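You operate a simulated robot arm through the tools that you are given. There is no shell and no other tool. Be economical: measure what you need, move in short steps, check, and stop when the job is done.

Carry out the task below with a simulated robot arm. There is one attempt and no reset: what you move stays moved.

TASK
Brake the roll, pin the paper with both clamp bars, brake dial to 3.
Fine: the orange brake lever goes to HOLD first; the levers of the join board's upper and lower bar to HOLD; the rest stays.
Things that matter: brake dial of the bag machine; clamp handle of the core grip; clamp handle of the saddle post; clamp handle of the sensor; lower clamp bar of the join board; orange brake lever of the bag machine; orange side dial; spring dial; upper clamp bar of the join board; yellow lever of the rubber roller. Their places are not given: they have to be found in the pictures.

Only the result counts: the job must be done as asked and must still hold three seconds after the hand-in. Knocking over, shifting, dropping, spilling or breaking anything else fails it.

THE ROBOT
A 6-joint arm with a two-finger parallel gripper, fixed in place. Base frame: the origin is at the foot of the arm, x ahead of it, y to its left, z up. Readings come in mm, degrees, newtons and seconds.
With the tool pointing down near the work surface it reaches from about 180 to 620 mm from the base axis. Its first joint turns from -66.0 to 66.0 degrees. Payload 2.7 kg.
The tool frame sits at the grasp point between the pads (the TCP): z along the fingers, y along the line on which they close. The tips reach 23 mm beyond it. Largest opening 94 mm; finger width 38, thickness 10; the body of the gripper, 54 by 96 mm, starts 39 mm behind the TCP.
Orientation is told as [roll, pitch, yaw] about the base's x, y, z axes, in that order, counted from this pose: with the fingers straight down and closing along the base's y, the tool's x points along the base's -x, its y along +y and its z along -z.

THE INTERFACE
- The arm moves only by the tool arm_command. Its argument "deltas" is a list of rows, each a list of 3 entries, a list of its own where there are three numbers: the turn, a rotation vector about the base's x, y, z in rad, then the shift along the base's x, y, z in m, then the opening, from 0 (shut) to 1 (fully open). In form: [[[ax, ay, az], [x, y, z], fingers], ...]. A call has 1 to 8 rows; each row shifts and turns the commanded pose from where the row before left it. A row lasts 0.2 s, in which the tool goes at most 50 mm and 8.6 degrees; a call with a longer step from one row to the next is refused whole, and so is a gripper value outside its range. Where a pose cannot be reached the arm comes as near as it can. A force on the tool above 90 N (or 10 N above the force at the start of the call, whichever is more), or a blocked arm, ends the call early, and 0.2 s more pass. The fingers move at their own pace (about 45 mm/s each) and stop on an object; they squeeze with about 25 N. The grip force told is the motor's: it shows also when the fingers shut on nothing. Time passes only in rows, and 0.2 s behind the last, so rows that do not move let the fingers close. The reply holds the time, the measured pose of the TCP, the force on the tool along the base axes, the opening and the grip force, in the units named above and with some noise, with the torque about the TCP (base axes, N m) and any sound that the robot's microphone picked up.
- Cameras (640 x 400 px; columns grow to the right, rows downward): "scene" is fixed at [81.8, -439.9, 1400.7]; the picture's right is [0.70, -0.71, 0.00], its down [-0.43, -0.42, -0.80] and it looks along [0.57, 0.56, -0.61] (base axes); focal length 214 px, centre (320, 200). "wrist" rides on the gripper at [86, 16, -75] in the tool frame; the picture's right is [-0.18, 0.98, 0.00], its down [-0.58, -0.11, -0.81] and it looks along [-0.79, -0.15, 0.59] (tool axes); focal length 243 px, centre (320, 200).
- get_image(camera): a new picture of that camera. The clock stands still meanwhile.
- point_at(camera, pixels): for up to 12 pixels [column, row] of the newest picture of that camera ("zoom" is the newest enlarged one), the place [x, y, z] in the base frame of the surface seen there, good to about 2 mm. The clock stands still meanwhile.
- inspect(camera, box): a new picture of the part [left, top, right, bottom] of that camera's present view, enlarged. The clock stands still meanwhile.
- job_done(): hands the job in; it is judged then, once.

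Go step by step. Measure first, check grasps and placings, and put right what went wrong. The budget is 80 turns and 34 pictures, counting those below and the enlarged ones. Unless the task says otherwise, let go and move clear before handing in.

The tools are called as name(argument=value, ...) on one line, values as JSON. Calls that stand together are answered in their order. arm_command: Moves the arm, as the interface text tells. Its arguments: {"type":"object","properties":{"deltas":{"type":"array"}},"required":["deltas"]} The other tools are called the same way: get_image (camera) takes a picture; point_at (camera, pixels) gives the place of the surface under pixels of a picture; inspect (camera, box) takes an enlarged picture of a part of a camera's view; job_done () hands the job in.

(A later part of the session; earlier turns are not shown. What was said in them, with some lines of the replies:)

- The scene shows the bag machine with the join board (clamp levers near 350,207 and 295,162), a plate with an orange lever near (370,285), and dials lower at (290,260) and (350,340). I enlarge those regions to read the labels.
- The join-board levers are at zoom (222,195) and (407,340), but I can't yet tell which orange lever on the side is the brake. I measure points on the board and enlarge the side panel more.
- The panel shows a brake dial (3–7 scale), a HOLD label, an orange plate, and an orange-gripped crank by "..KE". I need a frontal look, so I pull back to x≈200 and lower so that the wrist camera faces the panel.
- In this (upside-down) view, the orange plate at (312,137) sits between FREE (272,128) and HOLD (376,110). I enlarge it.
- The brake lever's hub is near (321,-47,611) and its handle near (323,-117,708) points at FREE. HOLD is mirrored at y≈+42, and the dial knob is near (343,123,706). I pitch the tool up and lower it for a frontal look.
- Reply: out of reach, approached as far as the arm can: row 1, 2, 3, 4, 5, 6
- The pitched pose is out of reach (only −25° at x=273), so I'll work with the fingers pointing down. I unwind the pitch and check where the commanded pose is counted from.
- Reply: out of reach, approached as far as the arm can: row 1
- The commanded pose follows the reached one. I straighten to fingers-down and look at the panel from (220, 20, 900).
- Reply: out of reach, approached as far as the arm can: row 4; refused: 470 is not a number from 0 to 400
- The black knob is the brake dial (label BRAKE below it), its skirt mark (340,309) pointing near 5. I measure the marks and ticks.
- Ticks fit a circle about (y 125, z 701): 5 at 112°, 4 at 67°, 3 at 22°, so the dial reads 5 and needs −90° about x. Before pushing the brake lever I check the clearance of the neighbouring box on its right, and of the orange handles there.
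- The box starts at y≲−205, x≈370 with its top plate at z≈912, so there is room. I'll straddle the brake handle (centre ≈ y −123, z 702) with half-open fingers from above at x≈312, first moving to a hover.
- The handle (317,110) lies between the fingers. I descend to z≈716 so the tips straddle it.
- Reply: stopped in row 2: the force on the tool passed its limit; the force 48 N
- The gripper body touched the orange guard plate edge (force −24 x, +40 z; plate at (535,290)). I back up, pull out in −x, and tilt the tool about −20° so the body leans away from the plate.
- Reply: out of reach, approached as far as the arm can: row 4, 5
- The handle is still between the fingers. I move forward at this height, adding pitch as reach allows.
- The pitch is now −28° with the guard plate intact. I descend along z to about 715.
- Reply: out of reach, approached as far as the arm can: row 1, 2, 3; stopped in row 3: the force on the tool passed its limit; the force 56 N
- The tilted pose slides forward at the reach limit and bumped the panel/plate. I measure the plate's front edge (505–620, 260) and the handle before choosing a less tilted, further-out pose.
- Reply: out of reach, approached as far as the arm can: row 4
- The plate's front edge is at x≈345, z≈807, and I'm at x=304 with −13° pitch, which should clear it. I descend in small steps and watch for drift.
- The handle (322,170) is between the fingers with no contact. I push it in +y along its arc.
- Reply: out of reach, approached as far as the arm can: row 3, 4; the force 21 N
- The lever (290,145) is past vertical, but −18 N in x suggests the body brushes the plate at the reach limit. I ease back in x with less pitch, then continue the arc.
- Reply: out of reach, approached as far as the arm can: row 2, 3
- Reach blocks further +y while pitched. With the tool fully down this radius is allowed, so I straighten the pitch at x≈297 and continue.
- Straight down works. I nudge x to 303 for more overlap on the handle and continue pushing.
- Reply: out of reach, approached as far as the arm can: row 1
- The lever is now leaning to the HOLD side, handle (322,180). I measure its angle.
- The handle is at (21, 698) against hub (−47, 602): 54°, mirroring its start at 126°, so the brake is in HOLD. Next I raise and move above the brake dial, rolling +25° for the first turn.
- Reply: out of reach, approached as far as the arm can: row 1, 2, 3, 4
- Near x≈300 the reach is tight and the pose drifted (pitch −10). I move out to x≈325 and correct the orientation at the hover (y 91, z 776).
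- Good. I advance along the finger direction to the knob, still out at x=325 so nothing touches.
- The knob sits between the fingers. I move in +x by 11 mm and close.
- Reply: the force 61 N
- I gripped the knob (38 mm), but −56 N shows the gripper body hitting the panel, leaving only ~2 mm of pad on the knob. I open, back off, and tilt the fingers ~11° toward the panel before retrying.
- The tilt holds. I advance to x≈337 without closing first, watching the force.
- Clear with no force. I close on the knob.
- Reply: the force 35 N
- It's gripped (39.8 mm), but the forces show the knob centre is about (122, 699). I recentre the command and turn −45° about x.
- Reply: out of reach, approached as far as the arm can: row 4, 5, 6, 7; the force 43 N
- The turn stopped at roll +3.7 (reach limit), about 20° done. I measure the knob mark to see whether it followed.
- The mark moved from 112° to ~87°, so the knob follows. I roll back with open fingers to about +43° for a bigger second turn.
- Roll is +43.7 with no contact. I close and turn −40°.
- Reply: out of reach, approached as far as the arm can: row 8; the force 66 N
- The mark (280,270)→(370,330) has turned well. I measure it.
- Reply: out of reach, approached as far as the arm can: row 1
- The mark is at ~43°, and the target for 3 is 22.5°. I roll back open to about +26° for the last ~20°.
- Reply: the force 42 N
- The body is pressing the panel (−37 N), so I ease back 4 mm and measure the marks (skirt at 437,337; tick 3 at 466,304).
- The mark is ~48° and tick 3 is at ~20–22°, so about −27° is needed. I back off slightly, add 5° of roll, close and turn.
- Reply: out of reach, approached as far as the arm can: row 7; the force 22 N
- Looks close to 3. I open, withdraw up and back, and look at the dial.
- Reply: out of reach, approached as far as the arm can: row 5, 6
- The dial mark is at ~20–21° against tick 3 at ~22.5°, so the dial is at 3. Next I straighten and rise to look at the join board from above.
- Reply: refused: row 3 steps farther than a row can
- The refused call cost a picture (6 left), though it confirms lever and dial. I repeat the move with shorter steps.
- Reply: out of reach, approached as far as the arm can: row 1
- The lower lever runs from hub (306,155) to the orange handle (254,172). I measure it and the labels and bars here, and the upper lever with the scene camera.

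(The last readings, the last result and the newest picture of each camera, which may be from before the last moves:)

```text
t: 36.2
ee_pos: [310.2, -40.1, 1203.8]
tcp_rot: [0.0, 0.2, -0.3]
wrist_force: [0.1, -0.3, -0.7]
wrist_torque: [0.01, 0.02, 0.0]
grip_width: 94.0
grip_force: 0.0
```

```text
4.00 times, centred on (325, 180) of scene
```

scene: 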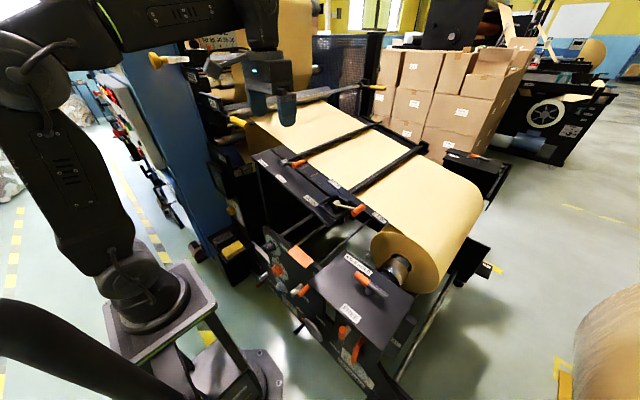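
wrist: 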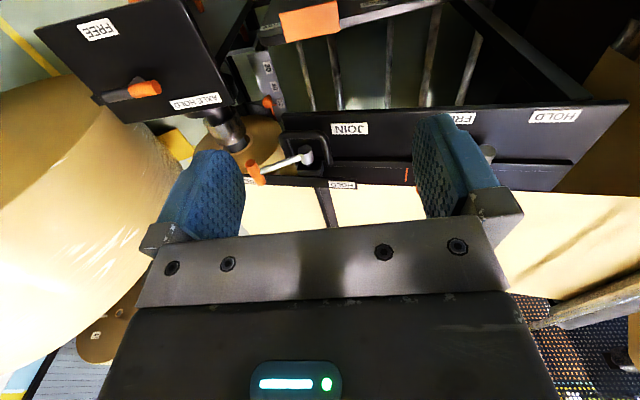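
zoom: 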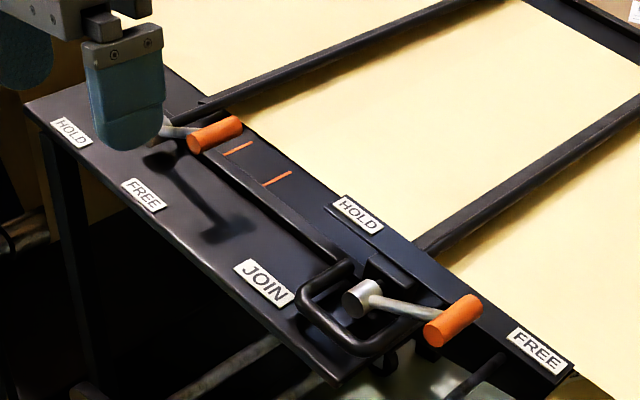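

The levers swing about the x-axis: lower hub (y −98, z 977), handle (y −183, z ~1001); upper hub (y 159, z 1025). Since the handles lie along x, I'll grip them end-to-end with the fingers closing along x; I measure the handle ends.

point_at(camera="zoom", pixels=[[436, 336], [448, 318], [472, 300], [478, 312], [360, 300], [395, 305], [195, 143], [205, 135], [238, 121], [235, 128], [163, 128], [178, 132]])

point_at(camera="zoom", pixels=[[480, 325], [500, 325], [430, 270], [250, 145], [175, 115], [150, 70], [290, 190], [357, 215], [537, 350], [430, 310]])

```text
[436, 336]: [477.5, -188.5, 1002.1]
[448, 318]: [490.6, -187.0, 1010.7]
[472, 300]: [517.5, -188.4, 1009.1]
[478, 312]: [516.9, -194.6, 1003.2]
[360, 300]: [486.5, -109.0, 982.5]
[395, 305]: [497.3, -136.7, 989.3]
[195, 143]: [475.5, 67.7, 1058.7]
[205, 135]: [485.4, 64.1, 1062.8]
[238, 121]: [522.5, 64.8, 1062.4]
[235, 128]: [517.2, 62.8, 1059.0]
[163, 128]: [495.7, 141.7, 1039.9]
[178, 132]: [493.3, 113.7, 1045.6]
```

```text
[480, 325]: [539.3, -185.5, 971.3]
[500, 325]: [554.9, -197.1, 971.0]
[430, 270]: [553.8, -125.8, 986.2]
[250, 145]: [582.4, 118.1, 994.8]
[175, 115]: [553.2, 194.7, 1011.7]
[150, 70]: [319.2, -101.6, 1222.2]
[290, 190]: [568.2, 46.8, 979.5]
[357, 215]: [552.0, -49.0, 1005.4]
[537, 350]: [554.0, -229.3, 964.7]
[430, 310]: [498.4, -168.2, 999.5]
```

The handles span x 475–520; the lower is centred at (497, −186, 1001), the upper at (497, 66, 1053). I turn the gripper 90° in yaw while moving above the lower handle.

arm_command(deltas=[[[0, 0, 0.143], [0.0234, -0.018, 0], 1], [[0, 0, 0.143], [0.0234, -0.018, 0], 1], [[0, 0, 0.143], [0.0234, -0.018, 0], 1], [[0, 0, 0.143], [0.0234, -0.018, 0], 1], [[0, 0, 0.143], [0.0234, -0.018, 0], 1], [[0, 0, 0.143], [0.0234, -0.018, 0], 1], [[0, 0, 0.143], [0.0234, -0.018, 0], 1], [[0, 0, 0.143], [0.0234, -0.018, 0], 1]])

arm_command(deltas=[[[0, 0, 0.143], [0, 0, -0.02], 0.75], [[0, 0, 0.143], [0, 0, -0.02], 0.75], [[0, 0, 0.141], [0, 0, -0.02], 0.75], [[0, 0, 0], [0, 0, -0.03], 0.75]])

```text
t: 38.0
ee_pos: [497.7, -184.0, 1204.0]
tcp_rot: [0.0, 0.2, 65.5]
wrist_force: [0.7, -0.7, -0.1]
wrist_torque: [0.02, 0.0, -0.01]
grip_width: 94.3
grip_force: 0.2
```

```text
t: 39.0
ee_pos: [497.2, -184.9, 1113.9]
tcp_rot: [-0.1, 0.2, 90.0]
wrist_force: [-0.1, -1.1, -0.3]
wrist_torque: [0.0, 0.0, 0.02]
grip_width: 70.5
grip_force: 0.1
```

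The yaw is 90° and the tool is centred. I descend over the handle to z≈1006.

arm_command(deltas=[[[0, 0, 0], [0, -0.001, -0.045], 0.75], [[0, 0, 0], [0, 0, -0.04], 0.75], [[0, 0, 0], [0, 0, -0.022], 0.75]])

get_image(camera="wrist")

```text
t: 39.8
ee_pos: [498.0, -183.2, 1007.8]
tcp_rot: [-0.1, 0.2, 89.9]
wrist_force: [3.1, 0.1, 1.9]
wrist_torque: [-0.04, -0.05, -0.01]
grip_width: 72.1
grip_force: 2.0
```

```text
3 pictures are left
```

wrist: 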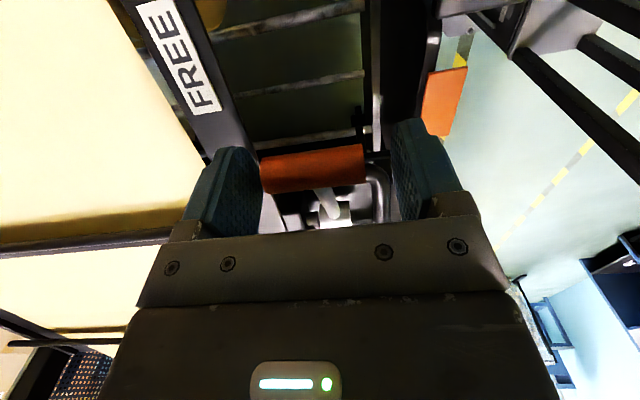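

The handle lies between the fingers lengthwise. I close on its ends.

arm_command(deltas=[[[0, 0, 0], [0, -0.002, 0], 0.3], [[0, 0, 0], [0, 0, 0], 0.3], [[0, 0, 0], [0, 0, 0], 0.3]])

```text
t: 40.6
ee_pos: [499.6, -184.6, 1006.5]
tcp_rot: [-0.3, 0.3, 90.1]
wrist_force: [34.0, 14.5, -6.8]
wrist_torque: [-0.24, 0.17, 0.41]
grip_width: 66.4
grip_force: 45.3
```

The fingers stopped at 66 mm with +34 N, so the −x finger meets the black U-loop rather than the handle end. I open and measure the loop.

arm_command(deltas=[[[0, 0, 0], [-0.001, 0, 0], 0.75], [[0, 0, 0], [0, 0, 0], 0.75]])

point_at(camera="zoom", pixels=[[350, 340], [375, 350], [400, 338], [420, 325], [310, 310], [335, 272], [300, 290]])

point_at(camera="wrist", pixels=[[377, 165], [380, 190], [385, 215], [360, 172], [415, 130], [245, 155], [262, 160], [366, 150]])

```text
t: 41.2
ee_pos: [495.9, -187.2, 1008.3]
tcp_rot: [0.0, 0.3, 89.8]
wrist_force: [9.8, -2.8, -1.0]
wrist_torque: [-0.06, -0.07, -0.18]
grip_width: 75.1
grip_force: 4.9
```

```text
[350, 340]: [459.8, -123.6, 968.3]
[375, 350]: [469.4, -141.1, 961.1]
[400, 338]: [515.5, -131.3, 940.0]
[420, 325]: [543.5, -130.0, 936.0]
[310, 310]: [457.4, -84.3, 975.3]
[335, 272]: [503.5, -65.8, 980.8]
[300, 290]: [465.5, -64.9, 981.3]
```

```text
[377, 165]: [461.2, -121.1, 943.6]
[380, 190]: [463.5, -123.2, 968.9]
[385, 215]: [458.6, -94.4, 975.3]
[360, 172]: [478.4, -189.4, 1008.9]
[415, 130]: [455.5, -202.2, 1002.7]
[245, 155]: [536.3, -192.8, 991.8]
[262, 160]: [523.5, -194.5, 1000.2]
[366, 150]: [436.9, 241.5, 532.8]
```

The loop is lower and not in the way. The +x sign means the +x finger touched the handle's far end first, so the handle is off-centre in the jaws. I shift +6 mm in x and close again.

arm_command(deltas=[[[0, 0, 0], [0.006, 0, 0], 0.85], [[0, 0, 0], [0, 0, 0], 0.85], [[0, 0, 0], [0, 0, 0], 0.3], [[0, 0, 0], [0, 0, 0], 0.3], [[0, 0, 0], [0, 0, 0], 0.3]])

```text
t: 42.4
ee_pos: [499.2, -185.6, 1006.4]
tcp_rot: [0.4, 0.1, 89.9]
wrist_force: [-23.5, 1.1, 1.3]
wrist_torque: [0.04, 0.38, -0.05]
grip_width: 66.3
grip_force: 45.0
```

Now it grips at 66 mm (both ends held, centre x≈499). I recentre and lift along the first part of the arc.

arm_command(deltas=[[[0, 0, 0], [-0.0025, 0, 0], 0.3], [[0, 0, 0], [0, 0.0085, 0.02], 0.3], [[0, 0, 0], [0, 0.0144, 0.0186], 0.3], [[0, 0, 0], [0, 0.0186, 0.0144], 0.3]])

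```text
t: 43.4
ee_pos: [501.3, -143.8, 1059.2]
tcp_rot: [0.1, 0.0, 89.9]
wrist_force: [-1.8, 2.4, -21.0]
wrist_torque: [-0.99, -0.06, 0.06]
grip_width: 66.3
grip_force: 45.3
```

The grip holds and the handle follows (z −21 N resistance). I continue over the top.

arm_command(deltas=[[[0, 0, 0], [0, 0.0217, 0.008], 0.3], [[0, 0, 0], [0, 0.0233, 0.002], 0.3], [[0, 0, 0], [0, 0.0233, -0.003], 0.3], [[0, 0, 0], [0, 0.0217, -0.009], 0.3]])

```text
t: 44.4
ee_pos: [499.6, -55.5, 1060.1]
tcp_rot: [-0.4, 0.3, 89.9]
wrist_force: [-6.8, -8.5, 25.1]
wrist_torque: [0.89, -0.01, 0.07]
grip_width: 66.5
grip_force: 44.6
```

arm_command(deltas=[[[0, 0, 0], [0, 0.0145, -0.0125], 0.3], [[0, 0, 0], [0, 0.008, -0.009], 0.3]])

```text
t: 45.0
ee_pos: [501.1, -32.1, 1037.4]
tcp_rot: [-0.2, 0.2, 89.8]
wrist_force: [3.7, -12.8, 17.7]
wrist_torque: [0.93, -0.1, 0.07]
grip_width: 66.5
grip_force: 45.1
```

The handle is near 40°. One more small push to find the stop.

arm_command(deltas=[[[0, 0, 0], [0, 0.005, -0.007], 0.3], [[0, 0, 0], [0, 0.004, -0.007], 0.3]])

```text
t: 45.6
ee_pos: [501.0, -26.7, 1024.9]
tcp_rot: [-0.3, 0.6, 89.9]
wrist_force: [5.1, -29.6, 21.6]
wrist_torque: [-0.2, 0.0, 0.03]
grip_width: 66.7
grip_force: 45.0
```

Resistance rose to ~34 N tangentially. I push once more to tell stop from friction.

arm_command(deltas=[[[0, 0, 0], [0, 0.001, -0.006], 0.3], [[0, 0, 0], [0, 0.001, -0.006], 0.3]])

```text
t: 46.2
ee_pos: [500.7, -19.8, 1017.8]
tcp_rot: [-0.8, 0.3, 89.9]
wrist_force: [-0.7, -4.9, 44.2]
wrist_torque: [0.4, 0.26, 0.22]
grip_width: 35.5
grip_force: 8.3
```

The grip slipped off the handle (width 35 mm). I open, rise clear and look.

arm_command(deltas=[[[0, 0, 0], [0, 0, 0.003], 0.85], [[0, 0, 0], [0, 0, 0.003], 0.85], [[0, 0, 0], [0, 0, 0.005], 0.85], [[0, 0, 0], [0, 0, 0.04], 0.85], [[0, 0, 0], [0, -0.03, 0.035], 0.85]])

get_image(camera="wrist")

```text
t: 47.4
ee_pos: [499.3, -51.7, 1098.5]
tcp_rot: [0.0, 0.3, 89.9]
wrist_force: [-0.9, -0.5, 0.3]
wrist_torque: [0.02, -0.03, 0.03]
grip_width: 79.7
grip_force: 0.1
```

```text
2 pictures are left
```

wrist: 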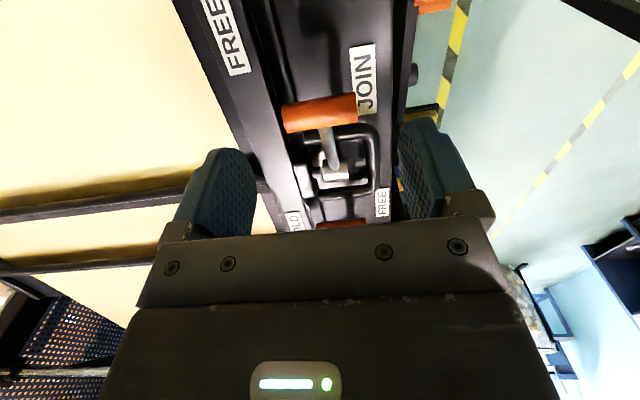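

I measure what I see: handle (320,112), hub (335,175), labels and the lower orange (340,224).

point_at(camera="wrist", pixels=[[300, 115], [348, 105], [330, 145], [335, 172], [225, 30], [363, 70], [340, 224], [295, 221], [382, 203], [348, 128], [10, 213], [10, 265]])

```text
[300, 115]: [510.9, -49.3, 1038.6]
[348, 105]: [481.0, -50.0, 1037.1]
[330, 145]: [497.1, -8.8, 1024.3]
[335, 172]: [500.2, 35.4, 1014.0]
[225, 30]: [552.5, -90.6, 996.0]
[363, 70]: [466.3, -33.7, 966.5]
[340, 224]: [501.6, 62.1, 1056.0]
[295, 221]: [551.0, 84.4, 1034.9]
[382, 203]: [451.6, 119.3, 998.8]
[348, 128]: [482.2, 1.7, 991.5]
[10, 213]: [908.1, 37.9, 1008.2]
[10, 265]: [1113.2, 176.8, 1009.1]
```

The hub is now at y≈35 and the HOLD label at y≈84: the lower bar's carriage slid ~133 mm up the board while its lever stayed in FREE. I need to slide it back before turning the lever, so I measure the exact shift using label edges in both the old zoom and this picture.

point_at(camera="zoom", pixels=[[517, 330], [511, 338], [381, 226], [374, 233], [340, 198], [333, 206], [447, 322], [440, 326], [345, 302], [290, 175], [236, 147]])

point_at(camera="wrist", pixels=[[229, 75], [250, 70], [285, 214], [298, 211], [290, 130], [357, 118], [283, 118], [318, 180], [345, 180], [300, 224], [363, 222]])

```text
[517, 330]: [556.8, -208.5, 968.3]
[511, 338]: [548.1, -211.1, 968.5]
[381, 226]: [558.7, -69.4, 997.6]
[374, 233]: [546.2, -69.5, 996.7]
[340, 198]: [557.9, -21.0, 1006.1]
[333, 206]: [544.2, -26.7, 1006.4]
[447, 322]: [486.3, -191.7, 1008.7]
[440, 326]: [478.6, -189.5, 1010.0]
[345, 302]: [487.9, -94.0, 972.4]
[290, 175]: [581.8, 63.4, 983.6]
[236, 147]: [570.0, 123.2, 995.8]
```

```text
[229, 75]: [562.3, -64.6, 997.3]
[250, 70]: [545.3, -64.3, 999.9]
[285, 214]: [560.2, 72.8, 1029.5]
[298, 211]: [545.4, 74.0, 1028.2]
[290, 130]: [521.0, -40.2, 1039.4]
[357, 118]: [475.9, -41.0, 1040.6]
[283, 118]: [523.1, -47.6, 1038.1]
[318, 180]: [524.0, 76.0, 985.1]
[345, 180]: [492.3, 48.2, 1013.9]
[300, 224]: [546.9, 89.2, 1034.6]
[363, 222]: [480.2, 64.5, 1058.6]
```

The labels moved by +143 mm in y and +30.3 mm in z, and the upper lever is untouched. I regrip the handle (now about y −43, z 1031) to slide the carriage back along its slope.

arm_command(deltas=[[[0, 0, 0], [0.001, 0.009, -0.035], 0.85], [[0, 0, 0], [0, 0, -0.027], 0.85], [[0, 0, 0], [0, 0, 0], 0.3], [[0, 0, 0], [0, 0, 0], 0.3], [[0, 0, 0], [0, 0, 0], 0.3]])

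```text
t: 48.6
ee_pos: [499.7, -42.0, 1035.7]
tcp_rot: [0.0, 0.3, 89.9]
wrist_force: [0.5, -0.4, -3.5]
wrist_torque: [-0.18, -0.33, 0.1]
grip_width: 66.7
grip_force: 44.9
```

Gripped. I slide back along the slope in short steps.

arm_command(deltas=[[[0, 0, 0], [0, -0.02, -0.0042], 0.3], [[0, 0, 0], [0, -0.02, -0.0042], 0.3], [[0, 0, 0], [0, -0.02, -0.0042], 0.3], [[0, 0, 0], [0, -0.02, -0.0043], 0.3], [[0, 0, 0], [0, -0.02, -0.0042], 0.3], [[0, 0, 0], [0, -0.02, -0.0043], 0.3]])

```text
t: 50.0
ee_pos: [499.5, -161.9, 1009.5]
tcp_rot: [0.0, 0.2, 89.8]
wrist_force: [-6.5, 0.5, -4.8]
wrist_torque: [-0.28, 0.47, 0.23]
grip_width: 66.5
grip_force: 44.8
```

arm_command(deltas=[[[0, 0, 0], [0, -0.015, -0.0032], 0.3], [[0, 0, 0], [0, -0.008, -0.0017], 0.3], [[0, 0, 0], [0, 0, 0], 0.3]])

```text
t: 50.8
ee_pos: [499.7, -183.6, 1004.0]
tcp_rot: [0.1, 0.0, 89.8]
wrist_force: [-16.6, 8.3, -3.5]
wrist_torque: [-0.31, -0.46, -0.08]
grip_width: 66.7
grip_force: 45.3
```

Fy shows +8 N with a small lag, so it may be at an end stop. I nudge 2 mm more to check.

arm_command(deltas=[[[0, 0, 0], [0, -0.002, -0.0004], 0.3], [[0, 0, 0], [0, 0, 0], 0.3]])

```text
t: 51.4
ee_pos: [499.3, -184.7, 1004.4]
tcp_rot: [0.3, 0.0, 89.9]
wrist_force: [-18.1, 27.1, 0.2]
wrist_torque: [-0.1, -0.46, -0.56]
grip_width: 66.4
grip_force: 45.0
```

Force jumped to 27 N, so the carriage is back at its lower end stop, its original place. The readings suggest my non-turning grip resisted the lever (Tx ±1 N·m), so now I open, roll the tool to +40°, and will turn the gripper along with the lever.

arm_command(deltas=[[[0, 0, 0], [0, 0.002, 0.001], 0.76], [[0, 0, 0], [0, 0, 0.005], 0.76], [[0.14, 0, 0], [0, 0, 0.001], 0.76], [[0.14, 0, 0], [0, 0, 0], 0.76], [[0.14, 0, 0], [0, 0, 0], 0.76], [[0.14, 0, 0], [0, 0, 0], 0.76], [[0.14, 0, 0], [0, 0, 0], 0.76]])

```text
t: 53.0
ee_pos: [500.2, -184.9, 1010.9]
tcp_rot: [0.1, -40.1, 89.9]
wrist_force: [0.1, -0.1, 0.3]
wrist_torque: [0.0, 0.03, -0.02]
grip_width: 71.5
grip_force: 0.1
```

The tool is tilted 40° with no contact. I lower 5 mm and close on the handle ends.

arm_command(deltas=[[[0, 0, 0], [0, 0, -0.006], 0.76], [[0, 0, 0], [0, 0, 0], 0.3], [[0, 0, 0], [0, 0, 0], 0.3], [[0, 0, 0], [0, 0, 0], 0.3]])

```text
t: 54.0
ee_pos: [500.6, -186.1, 1005.6]
tcp_rot: [0.2, -39.9, 89.8]
wrist_force: [-10.4, 0.8, 6.8]
wrist_torque: [0.56, 0.59, 0.16]
grip_width: 66.2
grip_force: 45.4
```

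Gripped at 66 mm. I rotate gripper and handle together about the hub (y −99, z 977), four 8° steps first.

arm_command(deltas=[[[-0.14, 0, 0], [0, 0.0048, 0.0119], 0.3], [[-0.14, 0, 0], [0, 0.0063, 0.011], 0.3], [[-0.14, 0, 0], [0, 0.0079, 0.0101], 0.3], [[-0.14, 0, 0], [0, 0.0092, 0.0089], 0.3]])

```text
t: 55.0
ee_pos: [500.4, -155.2, 1044.7]
tcp_rot: [0.3, -8.0, 89.9]
wrist_force: [-12.9, 12.9, -11.1]
wrist_torque: [0.41, -0.5, -0.14]
grip_width: 66.5
grip_force: 45.0
```

Tracking well, with small forces. I continue over the top.

arm_command(deltas=[[[-0.14, 0, 0], [0, 0.0103, 0.0075], 0.3], [[-0.14, 0, 0], [0, 0.0113, 0.006], 0.3], [[-0.14, 0, 0], [0, 0.012, 0.0044], 0.3], [[-0.14, 0, 0], [0, 0.0125, 0.0027], 0.3]])

```text
t: 56.0
ee_pos: [499.6, -108.7, 1062.8]
tcp_rot: [0.2, 23.8, 89.8]
wrist_force: [-3.0, 9.3, -32.3]
wrist_torque: [0.46, -0.28, -0.19]
grip_width: 66.4
grip_force: 45.9
```

At 24° past vertical on the tool, −32 N in z says my radius is ~4 mm too large, so I shrink it while continuing.

arm_command(deltas=[[[-0.14, 0, 0], [0, 0.0115, -0.001], 0.3], [[-0.14, 0, 0], [0, 0.012, -0.0025], 0.3], [[-0.14, 0, 0], [0, 0.012, -0.0035], 0.3], [[-0.12, 0, 0], [0, 0.0115, -0.0045], 0.3]])

```text
t: 57.0
ee_pos: [500.4, -65.0, 1061.9]
tcp_rot: [-1.1, 55.7, 88.9]
wrist_force: [-12.0, -7.9, 35.5]
wrist_torque: [-0.1, 0.05, -0.08]
grip_width: 66.7
grip_force: 44.6
```

The tool has turned 96° with the lever (now about 68°, past the top). I continue toward HOLD.

arm_command(deltas=[[[-0.12, 0, 0], [0, 0.0095, -0.0047], 0.3], [[-0.1, 0, 0], [0, 0.009, -0.0058], 0.3], [[-0.08, 0, 0], [0, 0.008, -0.007], 0.3]])

```text
t: 57.7
ee_pos: [497.4, -54.5, 1043.3]
tcp_rot: [-0.3, 68.9, 88.0]
wrist_force: [-1.2, -36.8, -26.7]
wrist_torque: [2.25, 0.9, 0.71]
grip_width: 30.2
grip_force: 1.9
stopped in row 3: the force on the tool passed its limit (the readings are from after the stop); the commanded pose is now the measured one
```

The grip closed to 30 mm: the handle left the pads. I open wide before moving, then rise straight up.

arm_command(deltas=[[[0, 0, 0], [0, 0, 0.001], 0.9], [[0, 0, 0], [0, 0, 0.002], 0.9], [[0, 0, 0], [0, 0, 0.002], 0.9]])

```text
t: 58.5
ee_pos: [498.1, -53.2, 1048.1]
tcp_rot: [-0.1, 69.3, 88.3]
wrist_force: [-7.0, -21.7, 2.0]
wrist_torque: [0.44, -0.11, 0.84]
grip_width: 84.6
grip_force: 0.0
```

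arm_command(deltas=[[[0, 0, 0], [0, -0.003, 0.015], 0.9], [[0, 0, 0], [0, -0.002, 0.02], 0.9], [[0.1, 0, 0], [0, 0, 0.03], 0.9], [[0.14, 0, 0], [0, 0, 0.035], 0.9], [[0.14, 0, 0], [0, 0, 0.03], 0.9]])

```text
t: 59.7
ee_pos: [497.8, -55.3, 1178.8]
tcp_rot: [0.8, 47.3, 89.3]
wrist_force: [0.8, -1.3, -0.4]
wrist_torque: [0.02, 0.01, -0.03]
grip_width: 84.7
grip_force: 0.1
```

I straighten the tool and rise further so neither view is blocked before spending a picture.

arm_command(deltas=[[[0.14, 0, 0], [-0.01, 0, 0.03], 0.9], [[0.14, 0, 0], [-0.02, 0, 0.03], 0.9], [[0.14, 0, 0], [-0.02, 0, 0.02], 0.9], [[0.14, 0, 0], [-0.02, 0, 0.02], 0.9], [[0.14, 0, 0], [-0.02, 0, 0], 0.9], [[0.12, 0, 0], [-0.02, 0, 0], 0.9]])

inspect(camera="scene", box=[250, 130, 400, 230])

```text
t: 61.1
ee_pos: [388.1, -56.9, 1279.0]
tcp_rot: [1.2, 0.4, 89.4]
wrist_force: [0.3, -0.7, -0.5]
wrist_torque: [-0.04, -0.01, -0.03]
grip_width: 84.5
grip_force: 0.1
```

```text
4.00 times, centred on (325, 180) of scene
```

zoom: 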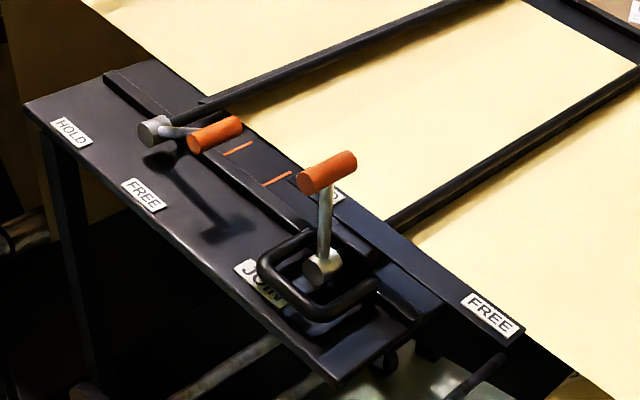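

The lower lever now stands up past FREE, but the carriage has slid a bit (FREE label at (493,315) instead of (538,350)). I measure.

point_at(camera="zoom", pixels=[[470, 292], [464, 302], [310, 185], [340, 160], [322, 265], [308, 268], [326, 200], [318, 175], [325, 240], [336, 192], [200, 143], [165, 128]])

```text
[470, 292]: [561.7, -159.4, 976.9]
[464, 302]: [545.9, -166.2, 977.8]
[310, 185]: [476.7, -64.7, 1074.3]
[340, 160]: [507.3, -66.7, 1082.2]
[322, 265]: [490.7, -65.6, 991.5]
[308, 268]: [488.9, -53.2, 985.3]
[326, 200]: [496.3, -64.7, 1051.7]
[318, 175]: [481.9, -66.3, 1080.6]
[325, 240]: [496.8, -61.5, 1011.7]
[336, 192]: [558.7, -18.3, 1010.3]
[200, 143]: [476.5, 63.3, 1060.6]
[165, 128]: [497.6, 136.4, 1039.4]
```

The lower lever stands at ~96° with its carriage 47 mm up-slope; I'll return to it with a better grip. The upper bar's labels are on the fixed board, so its lever should swing normally, and clearing it gives room for the lower one: I approach, grip and start its arc (several calls at once to save turns).

arm_command(deltas=[[[0, 0, 0.01], [0.0224, 0.0246, -0.02], 0.8], [[0, 0, 0], [0.0224, 0.0246, -0.02], 0.8], [[0, 0, 0], [0.0224, 0.0246, -0.02], 0.8], [[0, 0, 0], [0.0224, 0.0246, -0.02], 0.8], [[0, 0, 0], [0.0224, 0.0246, -0.02], 0.8], [[0, 0, 0], [0, 0, -0.045], 0.8], [[0, 0, 0], [0, 0, -0.045], 0.8], [[0, 0, 0], [0, 0, -0.032], 0.8]])

arm_command(deltas=[[[0, 0, 0], [0, 0, 0], 0.3], [[0, 0, 0], [0, 0, 0], 0.3], [[0, 0, 0], [0, 0, 0], 0.3], [[-0.04, 0, 0], [0, 0.0056, 0.0127], 0.3], [[-0.04, 0, 0], [0, 0.0074, 0.0118], 0.3], [[-0.04, 0, 0], [0, 0.0092, 0.0104], 0.3], [[-0.04, 0, 0], [0, 0.0107, 0.0088], 0.3]])

```text
t: 62.9
ee_pos: [500.2, 66.7, 1056.6]
tcp_rot: [1.3, 0.5, 90.1]
wrist_force: [0.1, 0.4, 0.0]
wrist_torque: [0.0, -0.01, -0.01]
grip_width: 75.5
grip_force: 0.1
```

```text
t: 64.5
ee_pos: [500.0, 97.8, 1101.0]
tcp_rot: [1.4, 9.7, 90.0]
wrist_force: [-6.9, -12.8, -6.7]
wrist_torque: [-1.33, 0.28, 0.15]
grip_width: 66.7
grip_force: 45.1
```

The upper handle is gripped and following. I continue the arc over the top, then toward HOLD.

arm_command(deltas=[[[-0.05, 0, 0], [0, 0.012, 0.007], 0.3], [[-0.05, 0, 0], [0, 0.0129, 0.0051], 0.3], [[-0.05, 0, 0], [0, 0.0136, 0.003], 0.3], [[-0.05, 0, 0], [0, 0.0138, 0.0009], 0.3], [[-0.05, 0, 0], [0, 0.0139, -0.0013], 0.3], [[-0.05, 0, 0], [0, 0.0134, -0.0035], 0.3], [[-0.05, 0, 0], [0, 0.0127, -0.0056], 0.3], [[-0.05, 0, 0], [0, 0.0118, -0.0074], 0.3]])

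arm_command(deltas=[[[-0.04, 0, 0], [0, 0.0104, -0.0092], 0.3], [[0, 0, 0], [0, 0.006, -0.007], 0.3], [[0, 0, 0], [0, 0.003, -0.004], 0.3]])

```text
t: 66.3
ee_pos: [499.7, 203.9, 1097.4]
tcp_rot: [1.4, 32.6, 90.1]
wrist_force: [1.0, 0.0, 0.2]
wrist_torque: [-0.01, 0.01, -0.01]
grip_width: 28.3
grip_force: 0.0
```

```text
t: 67.1
ee_pos: [501.6, 220.7, 1080.8]
tcp_rot: [1.0, 34.7, 89.7]
wrist_force: [0.2, 0.5, -0.2]
wrist_torque: [0.0, -0.01, -0.02]
grip_width: 28.1
grip_force: 0.1
5 turns are left
```

The grip closed to 28 mm during the swing, so the upper lever either snapped over or stayed behind. I rise, pull back over the board and use my last picture to see both levers.

arm_command(deltas=[[[0, 0, 0], [0, 0, 0.045], 0.9], [[0.08, 0, 0], [0, 0, 0.045], 0.9], [[0.08, 0, 0], [0, -0.045, 0.012], 0.9], [[0.09, 0, 0], [0, -0.045, 0.012], 0.9], [[0.09, 0, 0], [0, -0.045, 0.012], 0.9], [[0.09, 0, 0], [0, -0.045, 0.012], 0.9], [[0.09, 0, 0], [0, -0.045, 0.012], 0.9], [[0.08, 0, 0], [0, -0.045, 0.012], 0.9]])

get_image(camera="wrist")

point_at(camera="wrist", pixels=[[290, 100], [320, 100], [345, 100], [290, 130], [320, 130], [345, 130], [320, 160], [345, 160], [320, 190], [345, 190], [320, 215], [300, 70]])

```text
t: 68.9
ee_pos: [494.6, -53.0, 1237.3]
tcp_rot: [1.3, 0.4, 90.1]
wrist_force: [0.0, -0.9, -0.2]
wrist_torque: [0.01, 0.0, -0.01]
grip_width: 84.6
grip_force: 0.1
out of reach, approached as far as the arm can: row 2
```

```text
0 pictures are left
```

wrist: 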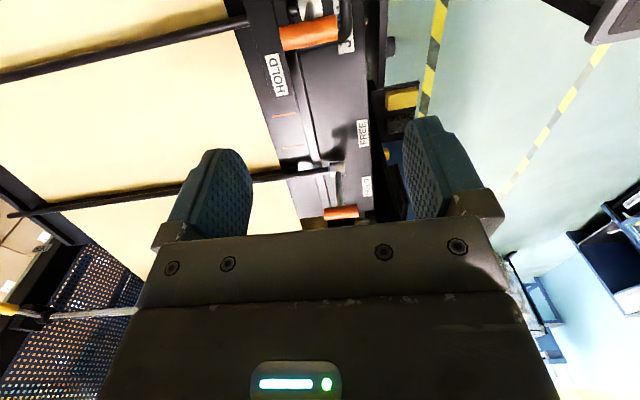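

```text
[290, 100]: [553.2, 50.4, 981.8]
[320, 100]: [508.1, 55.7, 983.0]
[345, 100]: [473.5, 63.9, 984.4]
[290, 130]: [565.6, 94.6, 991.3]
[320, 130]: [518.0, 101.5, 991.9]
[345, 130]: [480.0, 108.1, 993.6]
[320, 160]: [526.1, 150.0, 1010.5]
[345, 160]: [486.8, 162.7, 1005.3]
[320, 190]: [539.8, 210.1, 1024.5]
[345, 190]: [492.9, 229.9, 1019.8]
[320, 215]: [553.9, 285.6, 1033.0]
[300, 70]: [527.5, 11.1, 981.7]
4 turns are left
```

The upper handle now lies at (341,212) beyond its HOLD label, so the upper bar is in HOLD; the lower lever still stands near (500, −60, 1078). I grip it, bring it and the carriage back down to the lower stop, then release and tilt +40° for a clean lift.

arm_command(deltas=[[[0, 0, 0], [0.0054, -0.009, -0.045], 0.85], [[0, 0, 0], [0, 0, -0.045], 0.85], [[0, 0, 0], [0, 0, -0.045], 0.85], [[0, 0, 0], [0, 0, -0.026], 0.85], [[0, 0, 0], [0, 0, 0], 0.3], [[0, 0, 0], [0, 0, 0], 0.3], [[0, 0, 0], [0, 0, 0], 0.3]])

arm_command(deltas=[[[0, 0, 0], [0, -0.02, -0.003], 0.3], [[0, 0, 0], [0, -0.022, -0.009], 0.3], [[0, 0, 0], [0, -0.025, -0.015], 0.3], [[0, 0, 0], [0, -0.027, -0.02], 0.3], [[0, 0, 0], [0, -0.03, -0.025], 0.3], [[0, 0, 0], [0, -0.002, 0], 0.3], [[0, 0, 0], [0, 0, 0], 0.3]])

arm_command(deltas=[[[0, 0, 0], [0, 0.003, 0.001], 0.76], [[0, 0, 0], [0, 0, 0.006], 0.76], [[0.14, 0, 0], [0, 0, 0], 0.76], [[0.14, 0, 0], [0, 0, 0], 0.76], [[0.14, 0, 0], [0, 0, 0], 0.76], [[0.14, 0, 0], [0, 0, 0], 0.76], [[0.14, 0, 0], [0, 0, 0], 0.76]])

```text
t: 70.5
ee_pos: [500.0, -60.9, 1075.5]
tcp_rot: [1.4, 0.5, 90.1]
wrist_force: [-4.1, -0.5, -4.7]
wrist_torque: [-0.03, -0.78, 0.12]
grip_width: 66.0
grip_force: 44.6
```

```text
t: 72.1
ee_pos: [499.4, -183.1, 998.5]
tcp_rot: [1.7, -0.1, 90.1]
wrist_force: [-7.3, 30.9, -15.9]
wrist_torque: [-0.5, -0.32, 0.12]
grip_width: 66.4
grip_force: 45.2
```

```text
t: 73.7
ee_pos: [499.4, -183.3, 1010.2]
tcp_rot: [1.3, -39.8, 90.2]
wrist_force: [-0.3, 0.5, 0.3]
wrist_torque: [0.05, 0.02, -0.02]
grip_width: 71.4
grip_force: 0.1
3 turns are left
```

The carriage is at its stop (31 N) and the tool is tilted open over the FREE handle. I now grip, rotate with the lever to just about vertical, release there, and then push it over gently with closed fingers, which avoids the grip drag that slid the carriage.

arm_command(deltas=[[[0, 0, 0], [0.001, -0.0025, -0.0055], 0.76], [[0, 0, 0], [0, 0, 0], 0.3], [[0, 0, 0], [0, 0, 0], 0.3], [[0, 0, 0], [0, 0, 0], 0.3], [[-0.14, 0, 0], [0, 0.0048, 0.0119], 0.3], [[-0.14, 0, 0], [0, 0.0063, 0.011], 0.3], [[-0.14, 0, 0], [0, 0.0079, 0.0101], 0.3], [[-0.14, 0, 0], [0, 0.0092, 0.0089], 0.3]])

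arm_command(deltas=[[[-0.14, 0, 0], [0, 0.0103, 0.0068], 0.3], [[-0.14, 0, 0], [0, 0.0113, 0.005], 0.3], [[-0.14, 0, 0], [0, 0.012, 0.0034], 0.3], [[-0.14, 0, 0], [0, 0.0125, 0.0017], 0.3], [[0, 0, 0], [0, 0, 0], 0.85], [[0, 0, 0], [0, 0, 0], 0.85], [[0, 0, 0], [0, 0, 0.03], 0.85], [[0, 0, 0], [0, 0, 0.04], 0.85]])

arm_command(deltas=[[[0.14, 0, 0], [0, -0.015, 0.01], 0], [[0.14, 0, 0], [0, -0.02, 0], 0], [[0.14, 0, 0], [0, -0.02, 0], 0], [[0, 0, 0], [0, 0, 0], 0], [[0, 0, 0], [0, 0, -0.035], 0], [[0, 0, 0], [0, 0, -0.035], 0]])

arm_command(deltas=[[[0, 0, 0], [0, 0.012, 0], 0], [[0, 0, 0], [0, 0.012, 0], 0], [[0, 0, 0], [0, 0.012, 0], 0], [[0, 0, 0], [0, 0.012, 0], 0], [[0, 0, 0], [0, 0.012, 0], 0], [[0, 0, 0], [0, 0.012, -0.003], 0], [[0, 0, 0], [0, 0.012, -0.005], 0]])

```text
t: 75.5
ee_pos: [500.8, -156.3, 1044.7]
tcp_rot: [1.8, -7.7, 90.0]
wrist_force: [-18.0, 12.3, -13.9]
wrist_torque: [0.23, 0.03, 0.12]
grip_width: 66.3
grip_force: 45.4
```

```text
t: 77.3
ee_pos: [501.6, -112.8, 1133.4]
tcp_rot: [1.4, 24.5, 90.1]
wrist_force: [-0.4, 0.3, 0.2]
wrist_torque: [-0.03, -0.01, -0.01]
grip_width: 80.1
grip_force: 0.0
```

```text
t: 78.7
ee_pos: [500.1, -168.1, 1072.1]
tcp_rot: [1.2, 0.4, 90.0]
wrist_force: [0.9, 0.1, -0.7]
wrist_torque: [0.01, 0.01, 0.02]
grip_width: 0.0
grip_force: 24.8
```

```text
t: 80.3
ee_pos: [501.6, -82.2, 1065.1]
tcp_rot: [1.5, 0.4, 90.0]
wrist_force: [-0.4, -2.8, 2.1]
wrist_torque: [0.03, -0.01, 0.02]
grip_width: 0.0
grip_force: 25.1
2 turns are left
```

The light contact (−2.8, +2.1 N at the finger tip corner) fits the lever moving over with little resistance. I follow it down to HOLD, press gently on the handle from above to seat it, then rise clear.

arm_command(deltas=[[[0, 0, 0], [0, 0.011, -0.007], 0], [[0, 0, 0], [0, 0.01, -0.008], 0], [[0, 0, 0], [0, 0.009, -0.008], 0], [[0, 0, 0], [0, 0, 0], 0]])

arm_command(deltas=[[[0, 0, 0], [0, 0, 0.03], 0], [[0, 0, 0], [0, 0.012, 0.02], 0], [[0, 0, 0], [0, 0.012, -0.015], 0], [[0, 0, 0], [0, 0, -0.018], 0], [[0, 0, 0], [0, 0, -0.01], 0]])

arm_command(deltas=[[[0, 0, 0], [0, 0, 0.04], 0], [[0, 0, 0], [0, 0, 0.045], 0], [[0, 0, 0], [0, 0, 0.045], 0], [[0, 0, 0], [0, 0, 0.045], 0]])

```text
t: 81.3
ee_pos: [500.7, -54.7, 1050.3]
tcp_rot: [0.3, 0.6, 89.9]
wrist_force: [-13.5, -14.6, 49.3]
wrist_torque: [1.79, -0.99, 0.17]
grip_width: 0.0
grip_force: 24.9
```

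```text
t: 82.5
ee_pos: [501.1, -28.1, 1056.0]
tcp_rot: [0.6, 0.6, 89.9]
wrist_force: [-11.7, -6.5, 35.1]
wrist_torque: [1.18, -1.22, 0.2]
grip_width: 0.1
grip_force: 25.1
```

```text
t: 83.5
ee_pos: [500.9, -28.5, 1225.0]
tcp_rot: [1.4, 0.5, 90.0]
wrist_force: [0.8, 0.0, -0.3]
wrist_torque: [-0.01, 0.0, 0.04]
grip_width: 0.1
grip_force: 25.0
1 turns are left
```

The last press met a firm stop of 35 N with the tip at about z 1033. The estimated HOLD position puts the top of the lower lever's handle at about 1027, so the reading fits HOLD. I have no pictures left to confirm it. The arm is clear, so I hand in on this last turn.

Closing line: brake lever at HOLD, dial at about 3 and upper bar at HOLD were all seen or measured. The lower bar's HOLD is inferred from force only, and its carriage slid along the board (about 143 mm, then about 47 mm) before I moved it back to its end stop, so its final place is not confirmed by picture.

job_done()

```text
The job is handed in.
```

I've handed the job in. The brake, dial and upper bar are done, but the lower bar is only partly confirmed.

- **Brake lever:** it went to HOLD first, measured at 54°, the mirror of its starting position.
- **Brake dial:** it reads 3, with the mark within about 2° of the tick.
- **Upper bar lever:** it is at HOLD, seen in the last picture.
- **Lower bar lever:** I believe it is at HOLD, but only from the firm stop I felt when pressing it down, as I had no pictures left.
- **Lower bar position:** the bar slid along the board by accident twice, about 143 mm and then about 47 mm. I pushed it back to its end stop both times, but its final place after the last push is not confirmed.
- **Contact with other parts:** the gripper bumped the orange plate above the brake panel twice. The plate looked unmoved in later pictures.
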